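You operate a simulated robot arm through the tools that you are given. There is no shell and no other tool.

You are at the controls of a simulated robot arm. One attempt, no reset.

TASK
Grease the teal bearing block, then the white one.
Fine: each till its blue collar is whole, none to a blob; coupler back on its rest; leave the other blocks and the small caps.
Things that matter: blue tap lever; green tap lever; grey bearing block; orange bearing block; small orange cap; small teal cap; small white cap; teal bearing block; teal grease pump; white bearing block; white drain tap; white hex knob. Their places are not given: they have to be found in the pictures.

Only the result counts: the job must be done as asked and must still hold three seconds after the hand-in. Knocking over, shifting, dropping, spilling or breaking anything else fails it. A push-on lid holds only when it is set on centred and level and pressed home; a screw cap is set on level and turned clockwise until tight.

THE ROBOT
A 6-joint arm with a two-finger gripper, fixed in place. Base frame: the origin is at the foot of the arm, x ahead of it, y to its left, z up; the work surface is at about z = 0. Readings come in m, degrees, newtons and seconds.
With the tool pointing down near the work surface it reaches from about 0.24 to 0.62 m from the base axis. Its first joint turns from -66.0 to 66.0 degrees. Payload 1.37 kg.
Tool frame: the origin (TCP) lies between the finger pads and is the grasp point; the fingertips stand 0.022 m ahead of it; z points along the fingers, y is the line along which they close. The gripper opens to 0.092 m; its body begins 0.065 m behind the TCP.
Orientation is that of the tool frame in the base frame, as a unit quaternion [w, x, y, z]. With the fingers straight down and closing along the base's y, the tool's x points along the base's -x, its y along +y and its z along -z.

THE INTERFACE
- The arm moves only by the tool drive_tool. Its argument "moves" is a list of rows, each a list of 3 entries, a list of its own where there are three numbers: the shift along the tool's x, y, z in m, then the turn, a rotation vector about the tool's x, y, z in degrees, then the closure, from 0 (fully open) to 1 (shut). In form: [[[dx, dy, dz], [wx, wy, wz], fingers], ...]. A call has 1 to 20 rows; each row shifts and turns the commanded pose from where the row before left it, along the tool's axes as they then stand. Rows are played at 5 a second. More than 0.05 m and 8.6 degrees between two rows, or a gripper value outside its range, and nothing of the call is played. Where a pose cannot be reached the arm comes as near as it can. A force on the tool above 90 N (or 10 N above the force at the start of the call, whichever is more), or a blocked arm, ends the call early, and 0.2 s more pass. Each finger travels about 0.0599 m/s and halts on what it meets, pressing with about 26 N; the grip force reading is that of the motor and also rises with nothing between the fingers. The clock runs only during rows and for 0.2 s after the last one: add rows that do not move to give the fingers time. It gives the time, the measured TCP pose, the force on the tool (base axes), the opening and the grip force at its end, in the units of the frame above (readings bear some noise), with the torque about the TCP (base axes, N m) and any sound that the robot's microphone picked up.
- Cameras (640 x 400 px; columns grow to the right, rows downward): "scene" is fixed at [0.0339, -0.4301, 0.5854]; the picture's right is [0.81, -0.58, 0.00], its down [-0.33, -0.46, -0.83] and it looks along [0.48, 0.67, -0.56] (base axes); focal length 214 px, centre (320, 200). "wrist" rides on the gripper at [0.071, 0.019, -0.102] in the tool frame; the picture's right is [-0.26, 0.97, 0.00], its down [-0.75, -0.21, -0.62] and it looks along [-0.60, -0.16, 0.78] (tool axes); focal length 280 px, centre (320, 200).
- grab_frame(camera): a new picture of that camera. It takes no simulated time.
- measure_at(camera, pixels): for up to 12 pixels [column, row] of the newest picture of that camera ("zoom" is the newest enlarged one), the place [x, y, z] in the base frame of the surface seen there, good to about 0.002 m. It takes no simulated time.
- enlarge(camera, box): a new picture of the part [left, top, right, bottom] of that camera's present view, enlarged. It takes no simulated time.
- sign_off(): hands the job in; it is judged then, once.

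Unless the task says otherwise, let go and move clear before handing in.

The tools are called after "Call:" as a command line: name --argument value ..., lists and objects as JSON in quotes. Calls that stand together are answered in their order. drive_tool: Moves the arm, as the interface text tells. Its arguments: {"type":"object","properties":{"moves":{"type":"array","items":{"type":"array"}}},"required":["moves"]} The other tools are called the same way: grab_frame (camera) takes a picture; measure_at (camera, pixels) gives the place of the surface under pixels of a picture; enlarge (camera, box) takes an enlarged picture of a part of a camera's view; sign_off () hands the job in.

At the start:

```text
t: 0.0
tool_pos: [0.3149, -0.1803, 0.4972]
tool_rot: [0.0, -0.001, 1.0, -0.001]
force: [-0.1, 0.2, -0.4]
moment: [0.02, 0.0, -0.04]
gripper_width: 0.0919
gripper_force: 0.0
```

scene: 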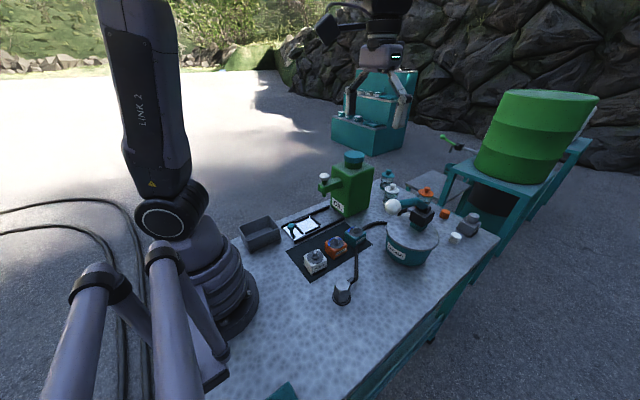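
wrist: 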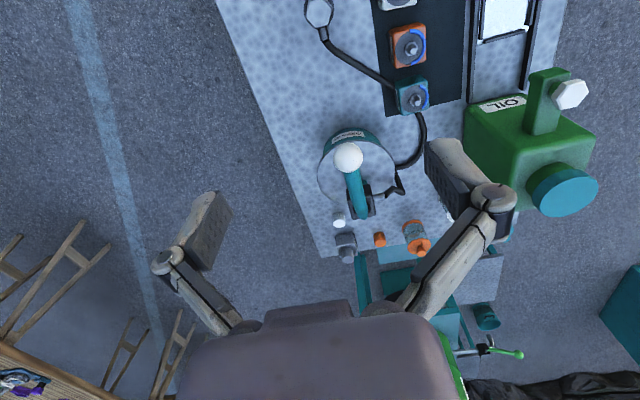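

The scene shows a teal grease pump near (410,240), three blocks on a dark mat at (315,262), (335,247), (355,236), and a hose coupler around (342,292). I'll enlarge the pictures to see details.

Call:
enlarge --camera "scene" --box '[270, 200, 400, 320]'

Call:
enlarge --camera "scene" --box '[360, 160, 500, 280]'

Call:
enlarge --camera "wrist" --box '[280, 0, 560, 270]'

```text
3.33 times, centred on (335, 260) of scene
```

zoom: 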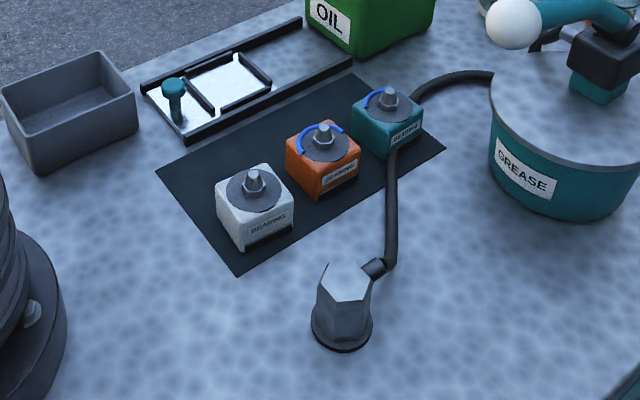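

```text
3.33 times, centred on (430, 220) of scene
```

zoom: 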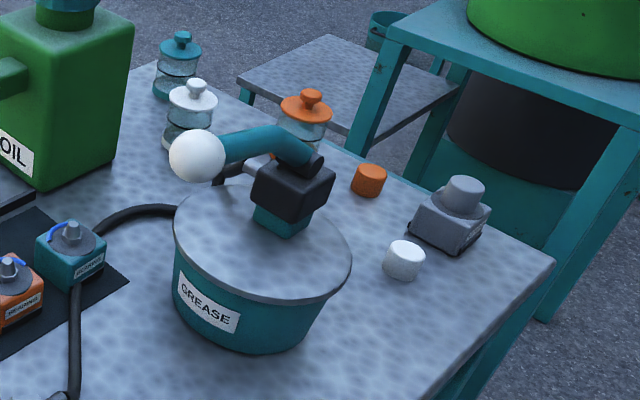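

```text
1.48 times, centred on (420, 135) of wrist
```

zoom: 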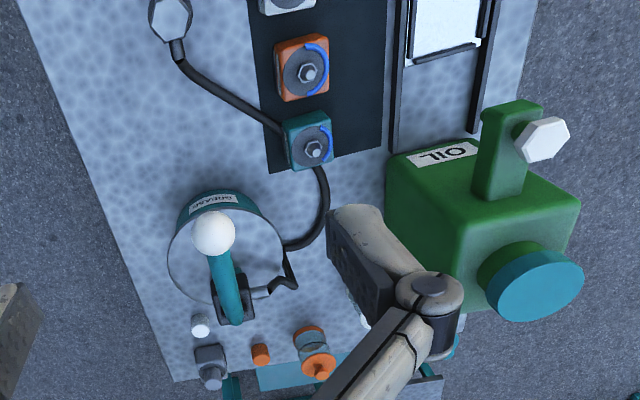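

The coupler appears as a grey hexagon at scene (342,290) with hose to the pump; the pump lever has a white ball at (393,207). I'll measure the key points.

Call:
enlarge --camera "scene" --box '[300, 230, 380, 310]'

Call:
measure_at --camera "scene" --pixels '[[342, 282], [342, 292], [342, 303], [315, 254], [335, 241], [356, 230], [393, 207], [428, 190], [420, 210], [400, 240], [340, 320], [472, 220]]'

```text
5.00 times, centred on (340, 270) of scene
```

zoom: 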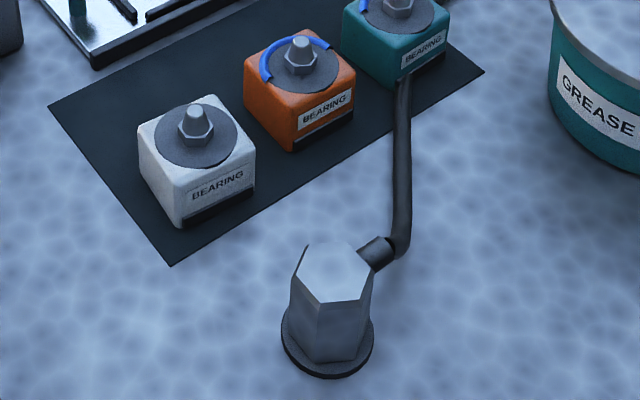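

```text
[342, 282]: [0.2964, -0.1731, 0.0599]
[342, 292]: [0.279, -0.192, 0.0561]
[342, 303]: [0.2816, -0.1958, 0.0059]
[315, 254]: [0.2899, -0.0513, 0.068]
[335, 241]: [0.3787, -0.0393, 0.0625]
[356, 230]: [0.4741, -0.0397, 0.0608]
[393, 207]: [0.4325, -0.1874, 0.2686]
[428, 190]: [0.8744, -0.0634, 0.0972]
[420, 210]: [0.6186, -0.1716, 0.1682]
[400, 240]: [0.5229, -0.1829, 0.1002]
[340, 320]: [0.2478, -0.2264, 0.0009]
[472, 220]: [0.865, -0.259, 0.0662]
```

Measuring finer points on the enlarged view: coupler top hexagon (335,270 zoom), nipples at (196,110), (301,45), and block tops.

Call:
measure_at --camera "zoom" --pixels '[[310, 252], [352, 256], [365, 278], [350, 298], [305, 285], [334, 270], [196, 110], [196, 128], [301, 42], [165, 110], [230, 140], [377, 255]]'

Call:
enlarge --camera "scene" --box '[325, 200, 395, 250]'

```text
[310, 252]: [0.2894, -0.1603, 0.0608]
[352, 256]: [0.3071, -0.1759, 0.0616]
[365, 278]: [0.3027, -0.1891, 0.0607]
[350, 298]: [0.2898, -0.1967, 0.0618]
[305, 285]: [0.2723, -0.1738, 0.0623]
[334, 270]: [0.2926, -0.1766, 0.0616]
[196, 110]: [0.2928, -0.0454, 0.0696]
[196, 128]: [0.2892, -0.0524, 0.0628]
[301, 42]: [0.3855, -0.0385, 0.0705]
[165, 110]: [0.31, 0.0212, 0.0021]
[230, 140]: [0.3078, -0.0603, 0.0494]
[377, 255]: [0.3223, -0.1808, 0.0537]
```

```text
8.00 times, centred on (360, 225) of scene
```

zoom: 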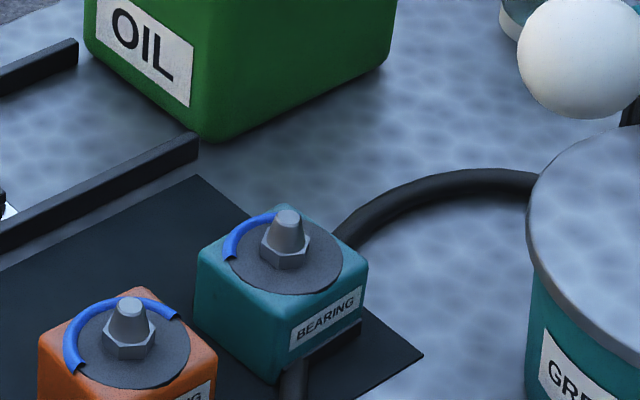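

Teal and orange carry partial blue arcs; white has none. I'll measure the teal nipple and block geometry in this zoom.

Call:
measure_at --camera "zoom" --pixels '[[286, 214], [272, 225], [302, 225], [287, 255], [240, 268], [335, 255], [260, 295], [205, 255], [360, 265], [280, 340], [580, 60], [280, 208]]'

Call:
enlarge --camera "scene" --box '[380, 170, 450, 270]'

```text
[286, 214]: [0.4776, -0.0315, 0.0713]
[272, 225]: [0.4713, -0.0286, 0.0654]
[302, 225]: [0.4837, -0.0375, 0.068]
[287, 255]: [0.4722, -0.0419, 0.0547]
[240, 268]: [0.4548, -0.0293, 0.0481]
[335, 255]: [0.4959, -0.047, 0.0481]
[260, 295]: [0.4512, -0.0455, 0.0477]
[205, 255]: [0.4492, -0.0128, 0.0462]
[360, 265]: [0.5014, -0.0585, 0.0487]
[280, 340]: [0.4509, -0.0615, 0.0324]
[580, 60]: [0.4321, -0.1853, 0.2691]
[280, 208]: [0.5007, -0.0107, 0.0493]
```

```text
4.00 times, centred on (415, 220) of scene
```

zoom: 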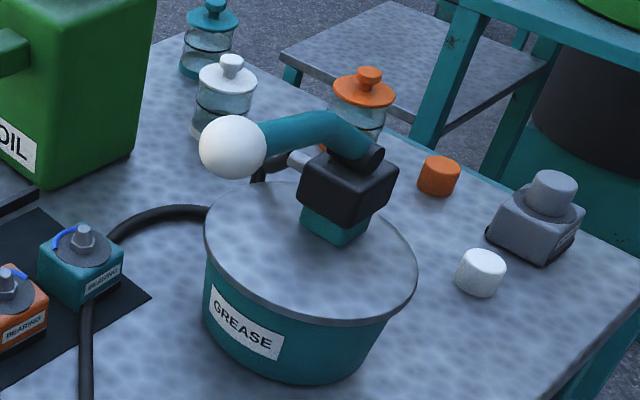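

The pump lever pivots near (350,170 zoom) and the ball is at (233,147). I'll measure the ball, lever and pump geometry.

Call:
measure_at --camera "zoom" --pixels '[[233, 147], [208, 147], [258, 147], [233, 120], [233, 174], [290, 128], [330, 120], [376, 158], [335, 170], [355, 190], [310, 200], [335, 230]]'

Call:
enlarge --camera "wrist" --box '[300, 100, 440, 260]'

```text
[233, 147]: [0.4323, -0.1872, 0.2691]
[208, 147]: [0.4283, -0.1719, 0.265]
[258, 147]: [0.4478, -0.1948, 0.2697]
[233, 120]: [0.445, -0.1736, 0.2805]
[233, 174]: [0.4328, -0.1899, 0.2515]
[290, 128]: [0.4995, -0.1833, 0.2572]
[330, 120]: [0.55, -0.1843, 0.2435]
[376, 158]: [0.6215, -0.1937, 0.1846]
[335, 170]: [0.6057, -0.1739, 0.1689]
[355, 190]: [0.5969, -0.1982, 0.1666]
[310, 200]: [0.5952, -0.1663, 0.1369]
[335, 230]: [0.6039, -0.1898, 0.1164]
```

```text
2.50 times, centred on (370, 180) of wrist
```

zoom: 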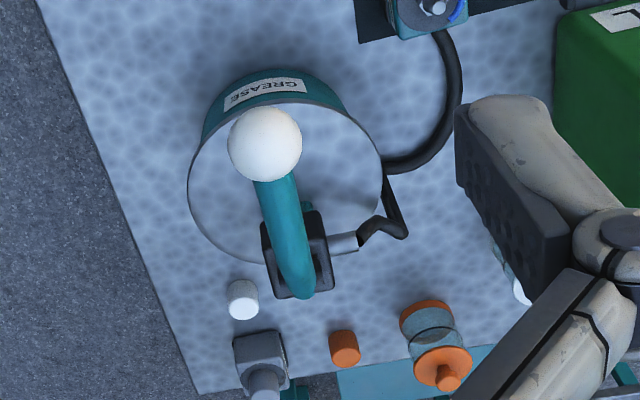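

The ball's centre is about (0.443,-0.180,0.264) and the coupler's top is about (0.290,-0.178,0.061). I'll move down over the coupler with open fingers for a closer wrist view.

Call:
drive_tool --moves '[[[0.005, 0, 0.04], [0, 0, 0], 0], [[0.005, 0.0, 0.04], [0, 0, 0], 0], [[0.005, 0, 0.04], [0, 0, 0], 0], [[0.005, 0, 0.04], [0, 0, 0], 0], [[0.005, 0.002, 0.04], [0, 0, 0], 0], [[0, 0, 0.04], [0, 0, 0], 0], [[0, 0, 0.03], [0, 0, 0], 0], [[0, 0, 0], [0, 0, 0], 0]]'

Call:
grab_frame --camera "wrist"

Call:
grab_frame --camera "scene"

```text
t: 1.8
tool_pos: [0.2914, -0.1765, 0.2261]
tool_rot: [0.001, 0.0, 1.0, 0.0]
force: [-0.7, -0.7, 0.2]
moment: [0.04, 0.04, -0.01]
gripper_width: 0.0921
gripper_force: 0.0
```

```text
taken
```

wrist: 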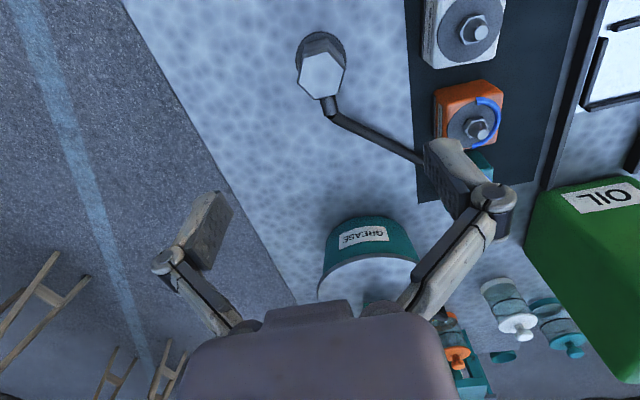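

```text
taken
```

scene: 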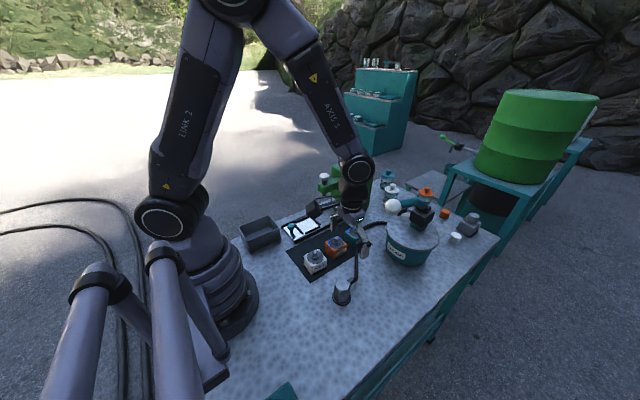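

The wrist view shows the coupler's hex top at (322,77) with the hose fitting exiting below at (330,105). I'll enlarge it and measure.

Call:
enlarge --camera "wrist" --box '[280, 20, 360, 120]'

Call:
measure_at --camera "wrist" --pixels '[[322, 77], [306, 55], [340, 55], [300, 75], [343, 72], [312, 97], [336, 92], [330, 105], [322, 40], [475, 35], [480, 130], [320, 55]]'

```text
4.00 times, centred on (320, 70) of wrist
```

zoom: 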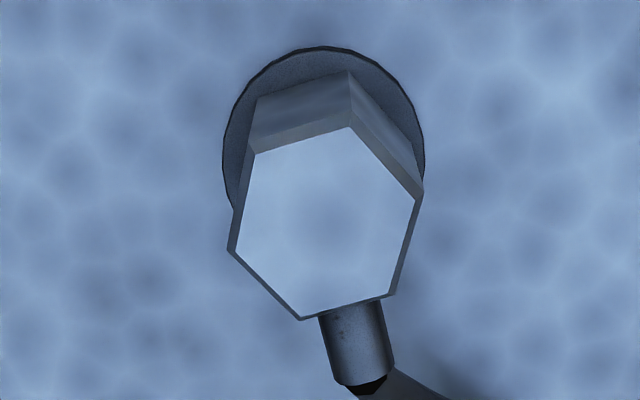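

```text
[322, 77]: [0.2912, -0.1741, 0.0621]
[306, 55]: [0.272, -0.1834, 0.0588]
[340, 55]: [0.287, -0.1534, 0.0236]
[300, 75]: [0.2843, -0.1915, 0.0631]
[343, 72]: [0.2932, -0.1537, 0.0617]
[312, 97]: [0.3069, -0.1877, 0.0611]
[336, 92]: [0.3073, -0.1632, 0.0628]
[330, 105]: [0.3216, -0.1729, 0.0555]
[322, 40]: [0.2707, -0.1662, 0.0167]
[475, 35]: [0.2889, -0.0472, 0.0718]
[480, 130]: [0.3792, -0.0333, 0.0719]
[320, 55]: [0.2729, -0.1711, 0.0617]
```

Now measuring just inside the six hexagon corners to get its centre and the direction of its flats.

Call:
measure_at --camera "zoom" --pixels '[[348, 131], [413, 195], [389, 292], [301, 316], [235, 249], [257, 155], [324, 223], [355, 340], [300, 142], [345, 306], [370, 370], [335, 375]]'

```text
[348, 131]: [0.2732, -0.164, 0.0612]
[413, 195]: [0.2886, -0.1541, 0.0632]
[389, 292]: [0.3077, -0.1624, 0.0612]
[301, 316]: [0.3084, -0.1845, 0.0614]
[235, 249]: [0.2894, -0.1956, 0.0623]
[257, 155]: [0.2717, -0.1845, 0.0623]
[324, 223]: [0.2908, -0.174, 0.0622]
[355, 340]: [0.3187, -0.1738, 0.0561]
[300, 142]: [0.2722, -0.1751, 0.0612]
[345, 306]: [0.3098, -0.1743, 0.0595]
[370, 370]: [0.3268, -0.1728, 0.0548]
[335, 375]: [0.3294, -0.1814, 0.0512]
```

The hexagon centre is (0.290,-0.174) with corners on the ±y line and the hose fitting on the +x flat, so I need a ±30° yaw to grip flats. First I check the oil can and other obstacles around the teal block.

Call:
enlarge --camera "scene" --box '[300, 140, 400, 240]'

Call:
measure_at --camera "wrist" --pixels '[[535, 190], [560, 230], [610, 190], [540, 270], [600, 170], [570, 345], [520, 325], [455, 355], [370, 250], [330, 270], [410, 265], [485, 165]]'

```text
4.00 times, centred on (350, 190) of scene
```

zoom: 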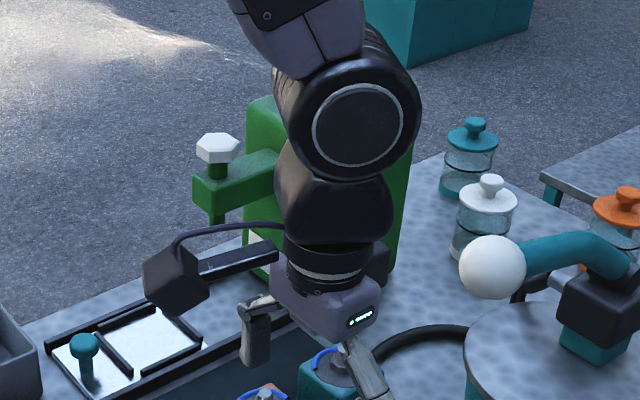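

```text
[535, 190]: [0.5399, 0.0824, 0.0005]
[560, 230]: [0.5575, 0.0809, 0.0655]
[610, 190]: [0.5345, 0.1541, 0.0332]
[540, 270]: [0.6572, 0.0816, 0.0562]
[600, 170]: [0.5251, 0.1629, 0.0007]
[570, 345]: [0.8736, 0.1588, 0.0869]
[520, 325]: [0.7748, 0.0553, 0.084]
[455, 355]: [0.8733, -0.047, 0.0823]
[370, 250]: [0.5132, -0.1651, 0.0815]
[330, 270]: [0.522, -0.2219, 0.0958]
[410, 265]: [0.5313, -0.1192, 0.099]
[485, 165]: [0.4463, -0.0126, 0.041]
```

The oil can's near corner is at (0.54,0.08), clear of the teal block, so the path is free. Now I turn the tool +30° about its z (fingers on flats, clear of the hose fitting), narrow the fingers to about 0.07 m and descend to z≈0.12.

Call:
drive_tool --moves '[[[0.0005, 0.002, 0], [0, 0, 7.5], 0.1], [[0, 0, 0], [0, 0, 7.5], 0.2], [[0, 0, 0], [0, 0, 7.5], 0.25], [[0, 0, 0], [0, 0, 7.5], 0.25], [[0, 0, 0.03], [0, 0, 0], 0.25], [[0, 0, 0.03], [0, 0, 0], 0.25], [[0, 0, 0.03], [0, 0, 0], 0.25], [[0, 0, 0.015], [0, 0, 0], 0.25], [[0, 0, 0], [0, 0, 0], 0.25], [[0, 0, 0], [0, 0, 0], 0.25]]'

Call:
grab_frame --camera "wrist"

Call:
grab_frame --camera "scene"

```text
t: 4.0
tool_pos: [0.2874, -0.1753, 0.125]
tool_rot: [0.002, 0.259, 0.966, 0.0]
force: [-0.3, 0.8, 0.7]
moment: [0.02, 0.07, 0.0]
gripper_width: 0.0693
gripper_force: 0.1
```

```text
taken
```

wrist: 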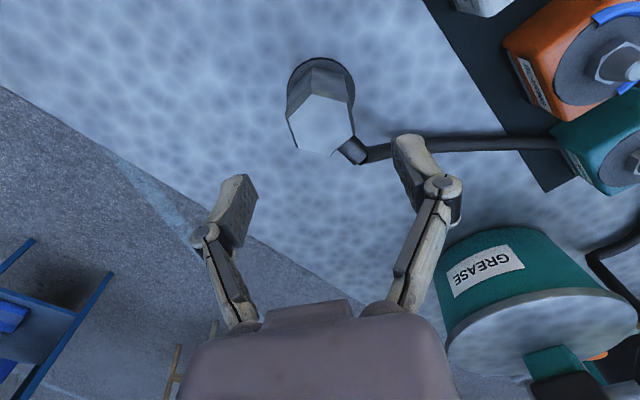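

```text
taken
```

scene: 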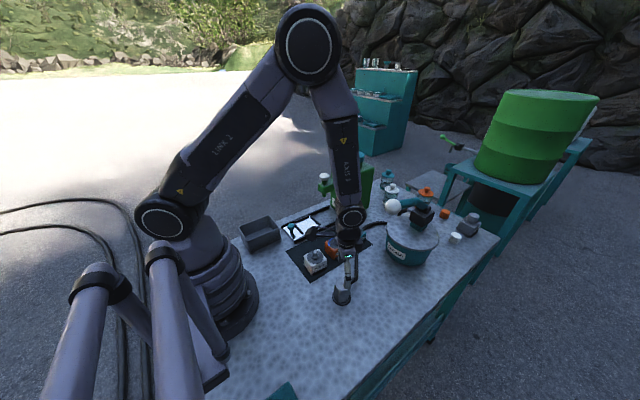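

The hex is now at (320,125) between the fingers; I check the flat alignment by enlarging and measuring the corners again.

Call:
enlarge --camera "wrist" --box '[200, 40, 440, 230]'

Call:
enlarge --camera "wrist" --box '[270, 50, 380, 170]'

```text
2.11 times, centred on (320, 135) of wrist
```

zoom: 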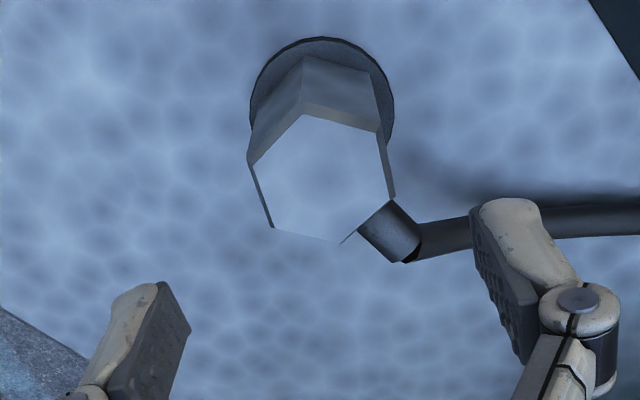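

```text
3.33 times, centred on (325, 110) of wrist
```

zoom: 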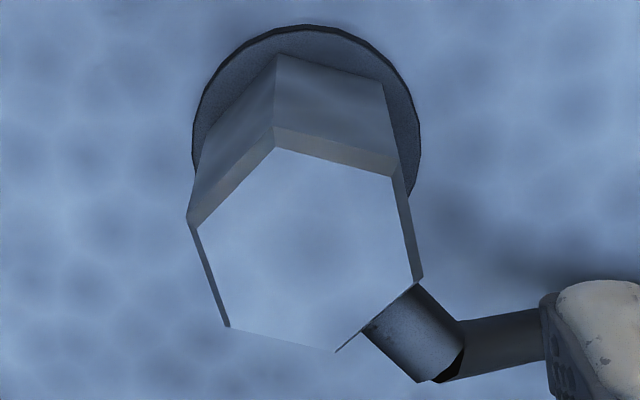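

Measuring the hex corners in this closer view for a refined centre and orientation.

Call:
measure_at --camera "zoom" --pixels '[[276, 149], [389, 179], [416, 273], [337, 347], [230, 324], [200, 227], [308, 250], [338, 163], [402, 225], [216, 276], [415, 330], [440, 360]]'

```text
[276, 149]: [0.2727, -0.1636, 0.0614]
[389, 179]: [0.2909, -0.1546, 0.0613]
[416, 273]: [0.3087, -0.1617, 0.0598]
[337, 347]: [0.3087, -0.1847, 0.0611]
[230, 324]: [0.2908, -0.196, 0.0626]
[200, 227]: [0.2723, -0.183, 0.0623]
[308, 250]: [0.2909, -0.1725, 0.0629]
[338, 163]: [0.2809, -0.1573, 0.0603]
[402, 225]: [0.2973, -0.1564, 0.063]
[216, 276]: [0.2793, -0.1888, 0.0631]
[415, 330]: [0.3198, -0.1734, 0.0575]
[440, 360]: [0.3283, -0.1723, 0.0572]
```

The hex centre comes out at (0.2905,-0.174). I take another pose reading to average down the noise before descending.

Call:
drive_tool --moves '[[[0, 0, 0], [0, 0, 0], 0.25]]'

Call:
drive_tool --moves '[[[0, 0, 0], [0, 0, 0], 0.25]]'

Call:
drive_tool --moves '[[[0, 0, 0], [0, 0, 0], 0.25]]'

```text
t: 4.4
tool_pos: [0.2887, -0.1744, 0.1245]
tool_rot: [0.0, 0.26, 0.966, 0.0]
force: [0.1, 0.5, 0.0]
moment: [0.02, 0.0, 0.05]
gripper_width: 0.069
gripper_force: 0.0
```

```text
t: 4.8
tool_pos: [0.2889, -0.1749, 0.1251]
tool_rot: [0.001, 0.259, 0.966, -0.001]
force: [-0.1, -0.3, 0.4]
moment: [-0.02, 0.0, 0.01]
gripper_width: 0.0688
gripper_force: 0.0
```

```text
t: 5.2
tool_pos: [0.2887, -0.1748, 0.1244]
tool_rot: [0.001, 0.259, 0.966, 0.0]
force: [0.6, 0.2, 0.4]
moment: [0.01, 0.0, 0.02]
gripper_width: 0.0689
gripper_force: 0.1
```

TCP is at about (0.2887,-0.1748). I measure points on the right finger to know the pad width relative to the hose fitting.

Call:
measure_at --camera "wrist" --pixels '[[394, 142], [400, 165], [408, 185], [413, 208], [412, 138], [425, 150], [432, 170], [245, 182], [255, 195], [240, 240], [222, 245], [230, 180]]'

```text
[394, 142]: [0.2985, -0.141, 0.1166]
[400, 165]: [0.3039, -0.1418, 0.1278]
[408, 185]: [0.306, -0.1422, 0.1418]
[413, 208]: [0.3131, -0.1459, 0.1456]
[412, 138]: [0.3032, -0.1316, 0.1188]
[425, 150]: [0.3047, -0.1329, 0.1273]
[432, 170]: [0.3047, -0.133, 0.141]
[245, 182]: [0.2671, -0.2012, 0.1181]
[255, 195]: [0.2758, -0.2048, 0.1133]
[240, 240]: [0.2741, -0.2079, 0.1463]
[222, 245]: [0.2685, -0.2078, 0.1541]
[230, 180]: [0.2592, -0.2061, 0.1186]
```

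Pads are about ±0.009 m wide, so they clear the fitting. I correct the centring and descend to TCP z≈0.046, then close on the flats.

Call:
drive_tool --moves '[[[-0.0008, 0.0018, 0.015], [0, 0, 0], 0.25], [[0, 0, 0.02], [0, 0, 0], 0.25], [[0, 0, 0.02], [0, 0, 0], 0.25], [[0, 0, 0.015], [0, 0, 0], 0.25], [[0, 0, 0.0085], [0, 0, 0], 0.25], [[0, 0, 0], [0, 0, 0], 0.25]]'

Call:
grab_frame --camera "wrist"

Call:
enlarge --camera "scene" --box '[280, 220, 410, 320]'

```text
t: 6.6
tool_pos: [0.2902, -0.1749, 0.0444]
tool_rot: [0.001, 0.259, 0.966, -0.001]
force: [0.6, -0.6, -0.2]
moment: [0.02, -0.01, 0.01]
gripper_width: 0.069
gripper_force: 0.1
```

```text
taken
```

wrist: 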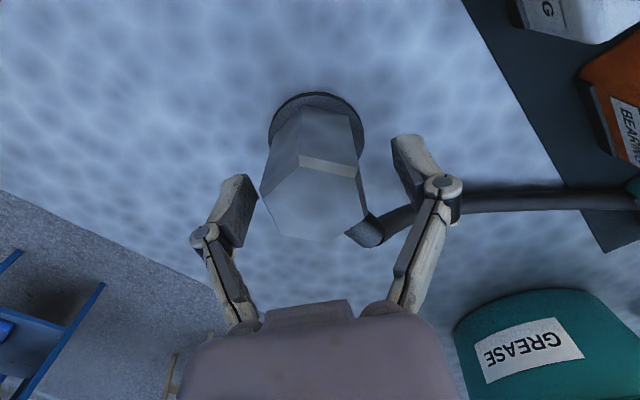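

```text
4.00 times, centred on (345, 270) of scene
```

zoom: 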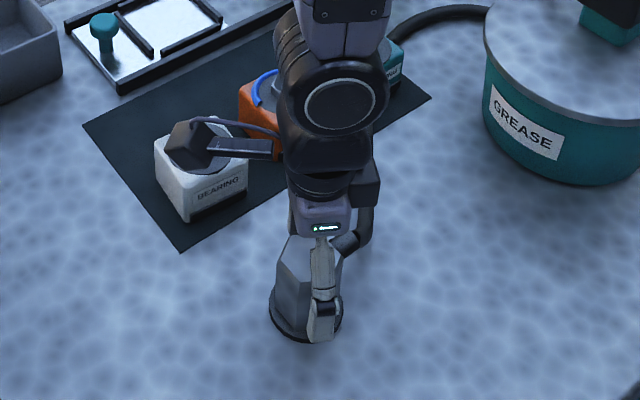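

The left gap looks smaller than the right one in the wrist view (pad edge near (256,190), coupler edge (265,195)); I'll measure pads and hex edges to check centring.

Call:
enlarge --camera "wrist" --box '[200, 90, 440, 260]'

Call:
measure_at --camera "wrist" --pixels '[[303, 170], [353, 179], [364, 208], [310, 240], [278, 230], [264, 195], [310, 205], [253, 192], [240, 230], [394, 145], [405, 185], [412, 205]]'

```text
2.35 times, centred on (320, 175) of wrist
```

zoom: 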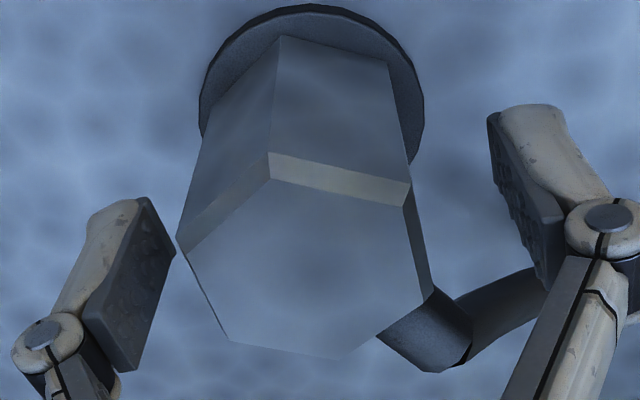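

```text
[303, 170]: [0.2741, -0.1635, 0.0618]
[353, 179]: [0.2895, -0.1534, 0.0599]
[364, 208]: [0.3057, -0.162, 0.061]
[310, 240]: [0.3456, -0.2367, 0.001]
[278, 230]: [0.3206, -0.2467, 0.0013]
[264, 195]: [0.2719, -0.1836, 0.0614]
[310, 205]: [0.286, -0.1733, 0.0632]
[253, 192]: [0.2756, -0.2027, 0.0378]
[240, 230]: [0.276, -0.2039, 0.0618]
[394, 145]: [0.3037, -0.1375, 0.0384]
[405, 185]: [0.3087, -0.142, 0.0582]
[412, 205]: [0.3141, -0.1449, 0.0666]
```

Relative to the hex, the pads are centred about 2.5 mm too far toward +tool-y (left gap 0.032, right 0.0375 from the hex centre). I shift by -2.5 mm and close.

Call:
drive_tool --moves '[[[0, -0.0025, 0], [0, 0, 0], 0.25], [[0, 0, 0], [0, 0, 0], 0.4], [[0, 0, 0], [0, 0, 0], 0.5], [[0, 0, 0], [0, 0, 0], 0.56], [[0, 0, 0], [0, 0, 0], 0.56]]'

Call:
enlarge --camera "wrist" --box '[200, 90, 440, 260]'

```text
t: 7.8
tool_pos: [0.2897, -0.1759, 0.0444]
tool_rot: [0.0, 0.259, 0.966, 0.0]
force: [1.2, 1.0, -0.8]
moment: [0.01, 0.02, 0.0]
gripper_width: 0.0411
gripper_force: 0.4
```

```text
2.35 times, centred on (320, 175) of wrist
```

zoom: 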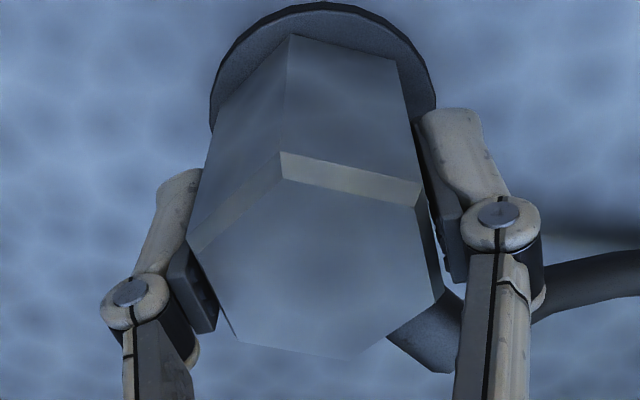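

The fingers are at 0.041 m and still free. I close fully now and wait for the grip to settle.

Call:
drive_tool --moves '[[[0, 0, 0], [0, 0, 0], 0.6], [[0, 0, 0], [0, 0, 0], 0.64], [[0, 0, 0], [0, 0, 0], 0.8], [[0, 0, 0], [0, 0, 0], 1.0], [[0, 0, 0], [0, 0, 0], 1.0], [[0, 0, 0], [0, 0, 0], 1.0]]'

Call:
enlarge --camera "wrist" --box '[200, 90, 440, 260]'

```text
t: 9.2
tool_pos: [0.2906, -0.176, 0.046]
tool_rot: [0.001, 0.259, 0.966, 0.0]
force: [-0.7, 0.1, 3.1]
moment: [0.01, 0.03, 0.02]
gripper_width: 0.0402
gripper_force: 26.0
```

```text
2.35 times, centred on (320, 175) of wrist
```

zoom: 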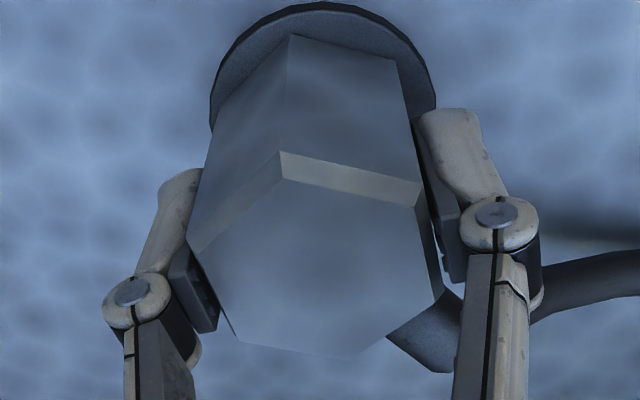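

Gripped at 0.0402 m with 26 N and little side force. I lift slowly by about 3 cm and look.

Call:
drive_tool --moves '[[[0, 0, -0.003], [0, 0, 0], 1.0], [[0, 0, -0.005], [0, 0, 0], 1.0], [[0, 0, -0.01], [0, 0, 0], 1.0], [[0, 0, -0.012], [0, 0, 0], 1.0], [[0, 0, 0], [0, 0, 0], 1.0]]'

Call:
enlarge --camera "scene" --box '[280, 220, 410, 320]'

Call:
grab_frame --camera "wrist"

```text
t: 10.4
tool_pos: [0.2903, -0.1769, 0.0735]
tool_rot: [0.0, 0.259, 0.966, 0.0]
force: [0.6, -0.3, 0.7]
moment: [0.02, 0.04, 0.0]
gripper_width: 0.0402
gripper_force: 25.5
```

```text
4.00 times, centred on (345, 270) of scene
```

zoom: 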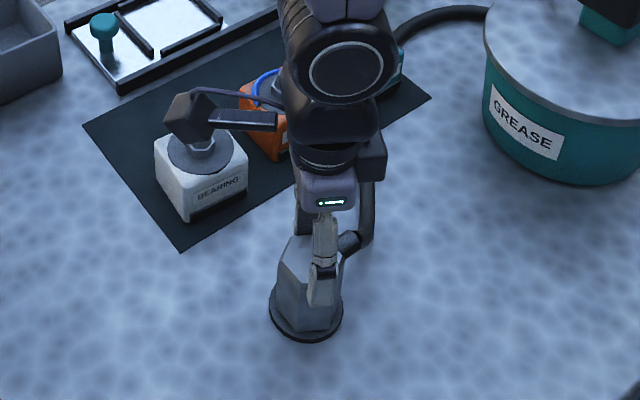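

```text
taken
```

wrist: 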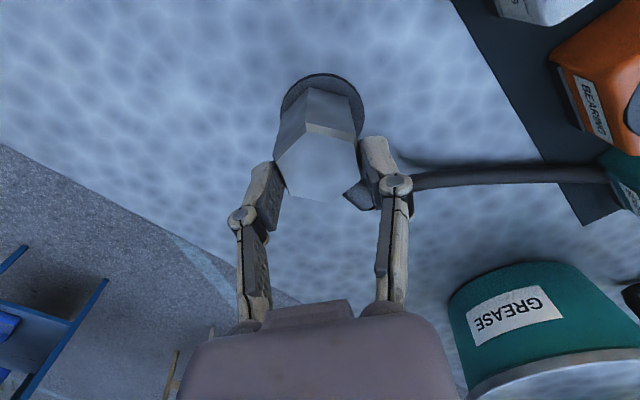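

The coupler seems to have slid in the fingers: the hex top is now at (318,165) while TCP rose to 0.0735. I measure the hex top's height to confirm.

Call:
measure_at --camera "wrist" --pixels '[[318, 165], [310, 140], [340, 150], [310, 190], [285, 165], [345, 85], [300, 100], [350, 185]]'

Call:
enlarge --camera "wrist" --box '[220, 60, 420, 220]'

Call:
enlarge --camera "scene" --box '[325, 260, 375, 310]'

```text
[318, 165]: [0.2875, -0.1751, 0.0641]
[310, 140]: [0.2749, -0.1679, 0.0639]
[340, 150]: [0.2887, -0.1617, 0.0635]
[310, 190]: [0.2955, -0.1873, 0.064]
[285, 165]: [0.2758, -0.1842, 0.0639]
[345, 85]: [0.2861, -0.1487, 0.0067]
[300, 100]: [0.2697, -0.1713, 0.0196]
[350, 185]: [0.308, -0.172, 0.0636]
```

```text
2.50 times, centred on (320, 140) of wrist
```

zoom: 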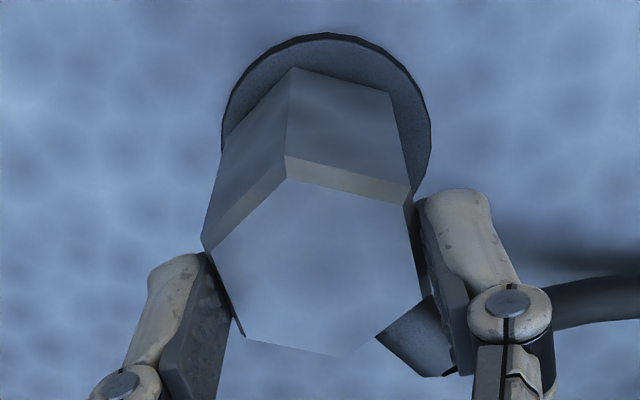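

```text
8.00 times, centred on (350, 285) of scene
```

zoom: 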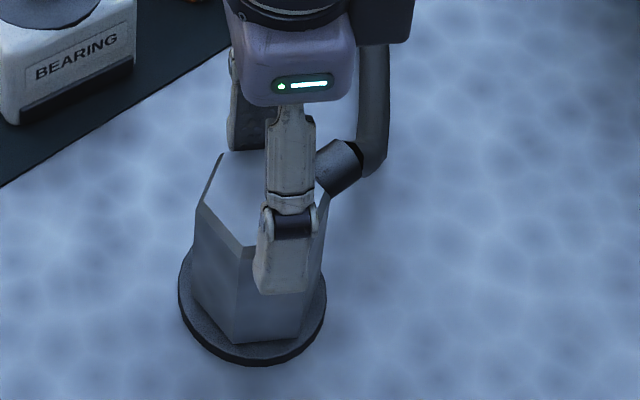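

The top is at z≈0.064, so the coupler rose perhaps 2 mm and then slipped — the rest holds it. I open slightly, go back down lower, and regrip to lift in small steps while reading force.

Call:
drive_tool --moves '[[[0, 0, 0], [0, 0, 0], 0.45], [[0, 0, 0], [0, 0, 0], 0.45], [[0, 0, 0.015], [0, 0, 0], 0.45], [[0, 0, 0.015], [0, 0, 0], 0.45], [[0, 0, 0.005], [0, 0, 0], 0.45], [[0, 0, 0], [0, 0, 0], 0.45]]'

Call:
enlarge --camera "wrist" --box '[200, 90, 440, 260]'

Call:
enlarge --camera "scene" --box '[325, 260, 375, 310]'

```text
t: 11.8
tool_pos: [0.29, -0.1764, 0.0394]
tool_rot: [0.0, 0.259, 0.966, -0.001]
force: [-0.5, -0.3, -0.6]
moment: [0.01, 0.0, 0.02]
gripper_width: 0.0507
gripper_force: 0.1
```

```text
2.35 times, centred on (320, 175) of wrist
```

zoom: 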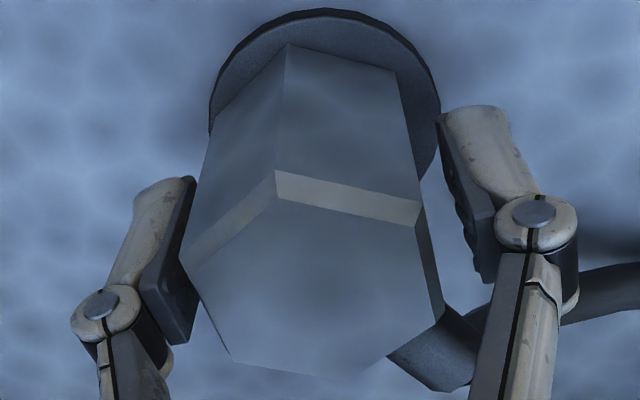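

```text
8.00 times, centred on (350, 285) of scene
```

zoom: 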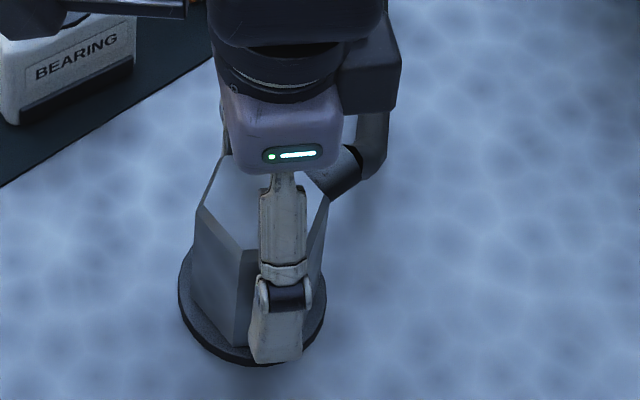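

Fingers are around the lower body with no contact forces. Closing again, then lifting 2 mm to read the pull force.

Call:
drive_tool --moves '[[[0, 0, 0], [0, 0, 0], 0.6], [[0, 0, 0], [0, 0, 0], 1.0], [[0, 0, 0], [0, 0, 0], 1.0], [[0, 0, 0], [0, 0, 0], 1.0]]'

Call:
drive_tool --moves '[[[0, 0, -0.001], [0, 0, 0], 1.0], [[0, 0, -0.001], [0, 0, 0], 1.0]]'

Call:
drive_tool --moves '[[[0, 0, -0.001], [0, 0, 0], 1.0], [[0, 0, -0.001], [0, 0, 0], 1.0]]'

```text
t: 12.8
tool_pos: [0.2901, -0.1773, 0.042]
tool_rot: [0.001, 0.259, 0.966, 0.0]
force: [0.9, 0.0, 0.8]
moment: [0.0, -0.04, -0.02]
gripper_width: 0.0402
gripper_force: 26.1
```

```text
t: 13.4
tool_pos: [0.2901, -0.1761, 0.0424]
tool_rot: [0.0, 0.259, 0.966, 0.0]
force: [-0.3, -0.2, -0.5]
moment: [0.01, -0.04, 0.01]
gripper_width: 0.04
gripper_force: 25.8
```

```text
t: 14.0
tool_pos: [0.2903, -0.1775, 0.0437]
tool_rot: [0.001, 0.259, 0.966, 0.0]
force: [0.0, -0.4, -0.9]
moment: [0.02, 0.01, 0.01]
gripper_width: 0.0404
gripper_force: 26.0
```

Pull force is near zero after ~4 mm of lift. I look whether the coupler is coming along.

Call:
enlarge --camera "wrist" --box '[200, 90, 440, 260]'

Call:
enlarge --camera "scene" --box '[325, 260, 375, 310]'

Call:
measure_at --camera "wrist" --pixels '[[310, 205], [310, 215], [320, 200]]'

```text
2.35 times, centred on (320, 175) of wrist
```

zoom: 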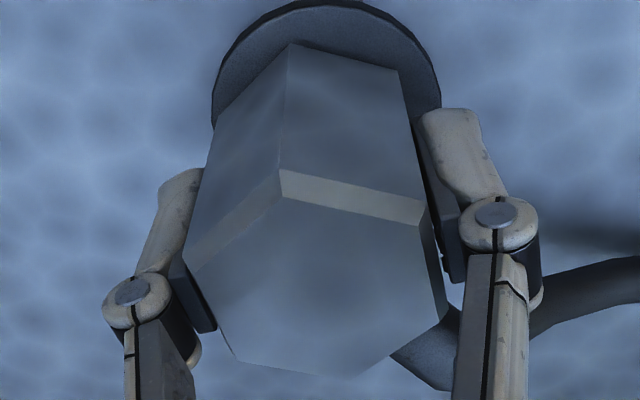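

```text
8.00 times, centred on (350, 285) of scene
```

zoom: 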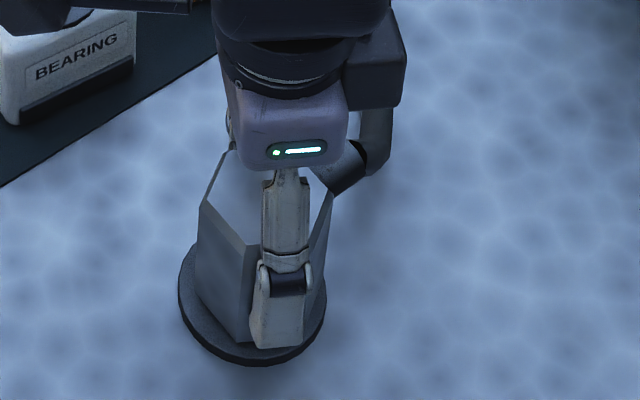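

```text
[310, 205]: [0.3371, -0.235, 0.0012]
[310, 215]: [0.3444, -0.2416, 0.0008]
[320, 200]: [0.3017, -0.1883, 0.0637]
```

The coupler seems to have moved up slightly with the fingers. I continue lifting slowly, another 12 mm.

Call:
drive_tool --moves '[[[0, 0, -0.002], [0, 0, 0], 1.0], [[0, 0, -0.002], [0, 0, 0], 1.0], [[0, 0, -0.002], [0, 0, 0], 1.0], [[0, 0, -0.002], [0, 0, 0], 1.0], [[0, 0, -0.002], [0, 0, 0], 1.0], [[0, 0, -0.002], [0, 0, 0], 1.0]]'

Call:
enlarge --camera "wrist" --box '[200, 90, 440, 260]'

Call:
enlarge --camera "scene" --box '[325, 260, 375, 310]'

```text
t: 15.4
tool_pos: [0.2906, -0.1767, 0.0551]
tool_rot: [0.001, 0.258, 0.966, -0.001]
force: [-1.1, 0.7, -1.4]
moment: [0.01, -0.03, -0.01]
gripper_width: 0.0404
gripper_force: 25.9
```

```text
2.35 times, centred on (320, 175) of wrist
```

zoom: 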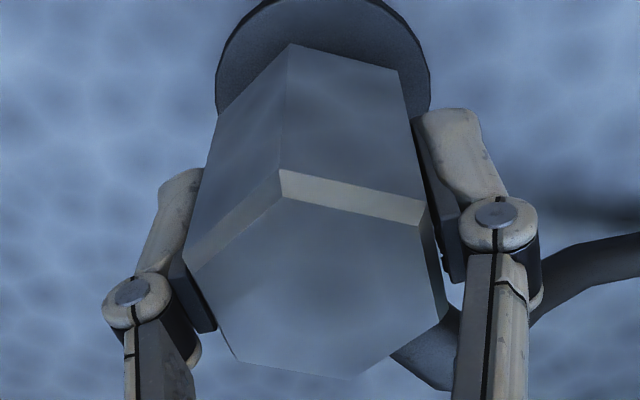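

```text
8.00 times, centred on (350, 285) of scene
```

zoom: 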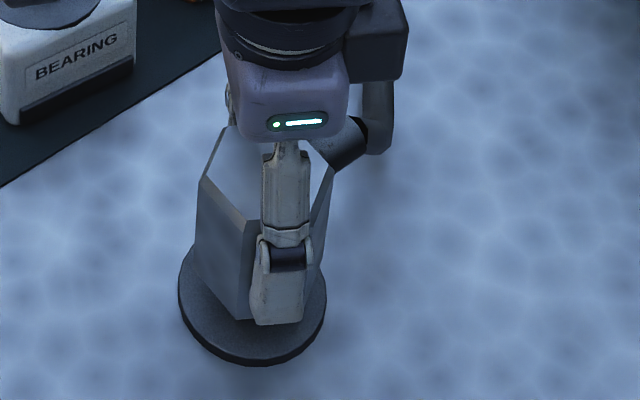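

The coupler now rises with the fingers (relative pose unchanged, weight ~1.4 N). I lift gently to TCP z≈0.145.

Call:
drive_tool --moves '[[[0, 0, -0.004], [0, 0, 0], 1.0], [[0, 0, -0.006], [0, 0, 0], 1.0], [[0, 0, -0.008], [0, 0, 0], 1.0], [[0, 0, -0.01], [0, 0, 0], 1.0], [[0, 0, -0.01], [0, 0, 0], 1.0], [[0, 0, -0.01], [0, 0, 0], 1.0], [[0, 0, -0.01], [0, 0, 0], 1.0], [[0, 0, -0.01], [0, 0, 0], 1.0], [[0, 0, -0.01], [0, 0, 0], 1.0], [[0, 0, -0.006], [0, 0, 0], 1.0], [[0, 0, -0.004], [0, 0, 0], 1.0], [[0, 0, 0], [0, 0, 0], 1.0]]'

Call:
grab_frame --camera "wrist"

Call:
grab_frame --camera "scene"

Call:
enlarge --camera "scene" --box '[290, 210, 400, 310]'

```text
t: 18.0
tool_pos: [0.2891, -0.1771, 0.1436]
tool_rot: [0.0, 0.259, 0.966, 0.0]
force: [-0.9, 0.2, -0.9]
moment: [-0.02, 0.01, 0.03]
gripper_width: 0.0405
gripper_force: 25.6
```

```text
taken
```

wrist: 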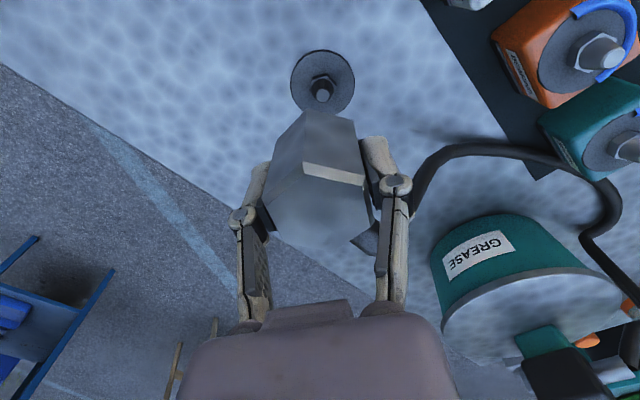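

```text
taken
```

scene: 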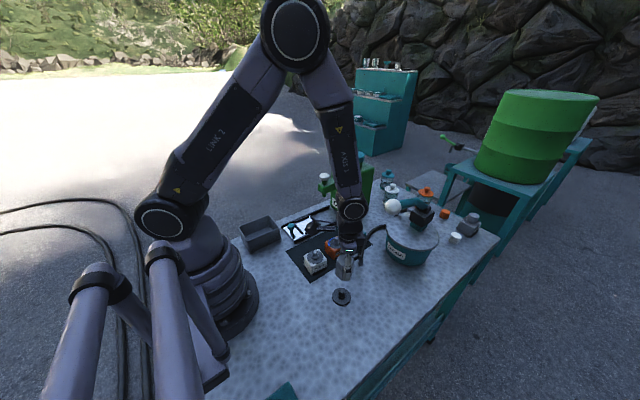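

```text
4.00 times, centred on (345, 260) of scene
```

zoom: 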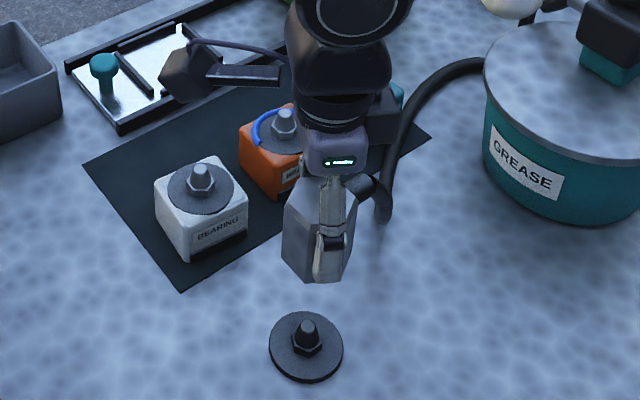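

The coupler is lifted and the rest shows a nipple at wrist (322,90) on a round flange. I measure the rest for later and the coupler in the fingers.

Call:
measure_at --camera "wrist" --pixels '[[322, 92], [293, 83], [353, 83], [322, 52], [322, 76], [305, 108], [305, 165], [362, 178], [350, 220], [310, 250], [282, 235], [270, 205]]'

Call:
enlarge --camera "wrist" --box '[220, 40, 440, 270]'

```text
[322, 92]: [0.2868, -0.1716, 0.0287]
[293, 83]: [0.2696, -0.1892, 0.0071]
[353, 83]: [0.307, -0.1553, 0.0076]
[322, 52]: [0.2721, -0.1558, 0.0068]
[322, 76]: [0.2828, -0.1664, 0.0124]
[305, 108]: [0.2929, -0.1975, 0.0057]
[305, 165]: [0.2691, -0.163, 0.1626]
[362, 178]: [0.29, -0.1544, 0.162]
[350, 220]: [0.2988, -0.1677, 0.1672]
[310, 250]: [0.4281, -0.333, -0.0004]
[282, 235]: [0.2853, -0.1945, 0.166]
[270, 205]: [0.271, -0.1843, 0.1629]
```

```text
1.74 times, centred on (330, 155) of wrist
```

zoom: 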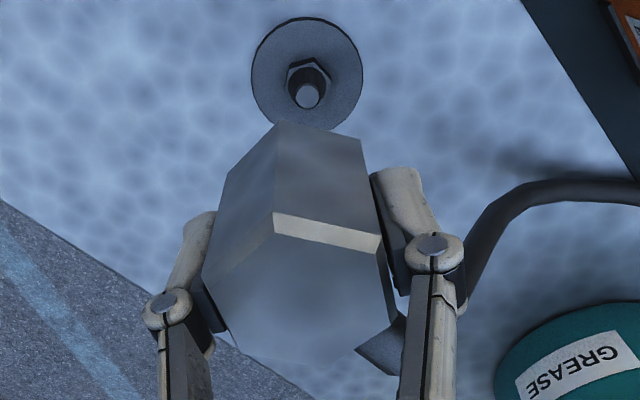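

The rest's nipple centre is about (0.289,-0.1733) with disc z≈0.007 and tip z≈0.029. To find where the coupler sits relative to the TCP, I'll measure the symmetric finger pivot bolts and hex edges.

Call:
measure_at --camera "zoom" --pixels '[[168, 300], [433, 246], [307, 95], [276, 220], [377, 245], [390, 318], [230, 335], [206, 270], [300, 280], [280, 130], [355, 145], [230, 180]]'

Call:
enlarge --camera "wrist" --box '[290, 40, 360, 125]'

```text
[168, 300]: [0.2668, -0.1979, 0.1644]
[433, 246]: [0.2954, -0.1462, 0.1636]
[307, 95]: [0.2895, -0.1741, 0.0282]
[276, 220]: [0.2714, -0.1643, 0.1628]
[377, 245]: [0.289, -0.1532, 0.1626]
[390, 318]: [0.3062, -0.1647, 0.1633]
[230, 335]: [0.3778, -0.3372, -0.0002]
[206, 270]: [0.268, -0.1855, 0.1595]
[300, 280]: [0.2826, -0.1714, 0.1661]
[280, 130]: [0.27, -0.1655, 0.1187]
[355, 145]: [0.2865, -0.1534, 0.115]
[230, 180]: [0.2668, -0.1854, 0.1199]
```

```text
4.71 times, centred on (325, 82) of wrist
```

zoom: 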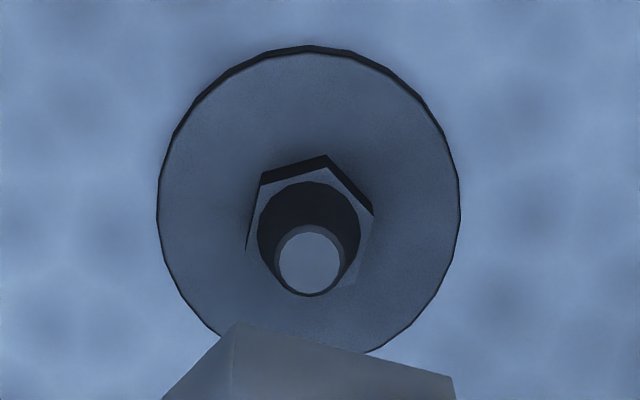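

Bolts' midpoint agrees with the TCP reading, and the coupler sits at about (0,+2.6 mm) in tool (y,x) from TCP. I'll measure the rest nipple from the scene camera too, to check bias between cameras.

Call:
enlarge --camera "scene" --box '[320, 275, 370, 315]'

Call:
measure_at --camera "zoom" --pixels '[[320, 200]]'

```text
10.00 times, centred on (345, 295) of scene
```

zoom: 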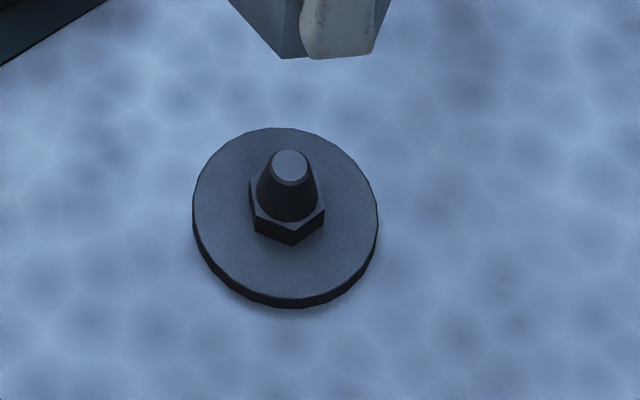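

```text
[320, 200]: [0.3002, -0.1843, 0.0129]
```

Call:
measure_at --camera "zoom" --pixels '[[289, 161], [289, 168], [280, 160], [300, 160], [200, 195], [372, 215], [285, 132], [270, 290], [230, 150], [340, 270], [225, 265], [345, 155]]'

```text
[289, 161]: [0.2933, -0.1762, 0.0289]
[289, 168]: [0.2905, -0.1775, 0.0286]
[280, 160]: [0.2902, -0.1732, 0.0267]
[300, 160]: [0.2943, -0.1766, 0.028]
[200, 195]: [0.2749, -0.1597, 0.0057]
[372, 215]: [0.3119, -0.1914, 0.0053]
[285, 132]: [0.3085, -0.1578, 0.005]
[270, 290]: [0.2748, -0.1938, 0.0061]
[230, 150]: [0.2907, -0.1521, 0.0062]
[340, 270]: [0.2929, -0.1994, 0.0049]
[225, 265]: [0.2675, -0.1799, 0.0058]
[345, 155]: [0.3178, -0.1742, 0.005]
```

Both cameras agree on the closing-axis offset (~2 mm): the coupler sits ~2 mm toward -tool-y of the rest centre. I lift to z≈0.186 and travel first in +y, to stay clear of the pump ball, then +x to above the teal block.

Call:
drive_tool --moves '[[[0, 0, -0.012], [0, 0, 0], 1.0], [[0, 0, -0.015], [0, 0, 0], 1.0], [[0, 0, -0.0154], [0, 0, 0], 1.0], [[0.00909, 0.01575, 0], [0, 0, 0], 1.0], [[0.00909, 0.01575, 0], [0, 0, 0], 1.0], [[0.00909, 0.01575, 0], [0, 0, 0], 1.0], [[0.00909, 0.01575, 0], [0, 0, 0], 1.0], [[0.00909, 0.01575, 0], [0, 0, 0], 1.0], [[0.00909, 0.01575, 0], [0, 0, 0], 1.0], [[0.00909, 0.01575, 0], [0, 0, 0], 1.0], [[0.00909, 0.01575, 0], [0, 0, 0], 1.0]]'

Call:
grab_frame --camera "scene"

Call:
grab_frame --camera "wrist"

```text
t: 20.4
tool_pos: [0.2897, -0.0308, 0.1849]
tool_rot: [0.001, 0.259, 0.966, -0.001]
force: [-0.6, 0.5, -1.6]
moment: [-0.01, -0.01, -0.03]
gripper_width: 0.04
gripper_force: 26.1
```

```text
taken
```

scene: 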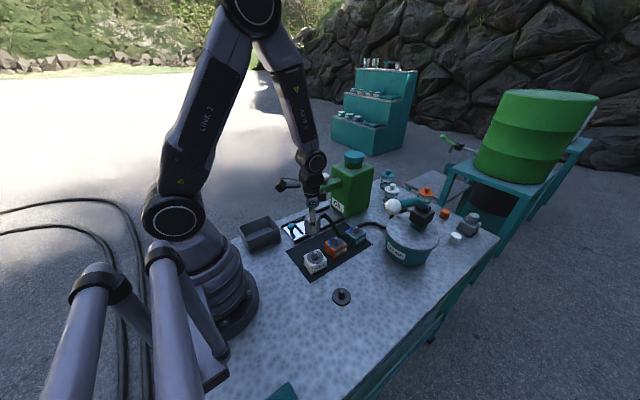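

```text
taken
```

wrist: 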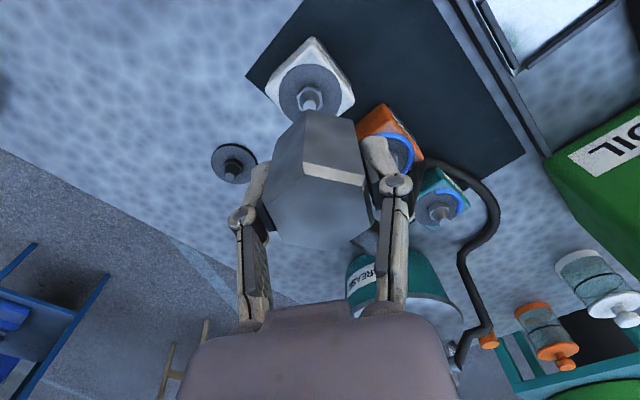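

The scene camera now sees all three blocks unobstructed with the coupler held. I enlarge to measure the teal and white nipples precisely.

Call:
enlarge --camera "scene" --box '[330, 215, 380, 255]'

Call:
measure_at --camera "zoom" --pixels '[[320, 200]]'

```text
10.00 times, centred on (355, 235) of scene
```

zoom: 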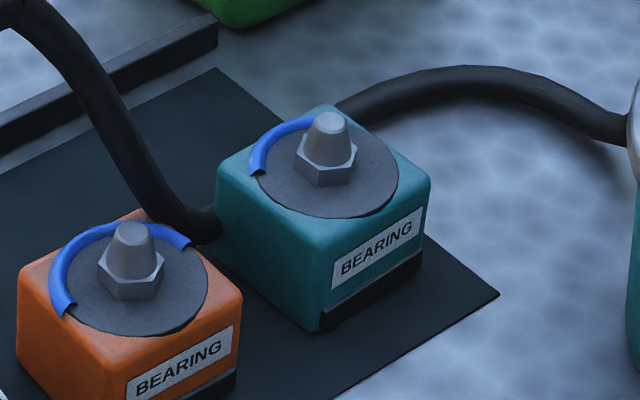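

```text
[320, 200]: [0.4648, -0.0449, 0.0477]
```

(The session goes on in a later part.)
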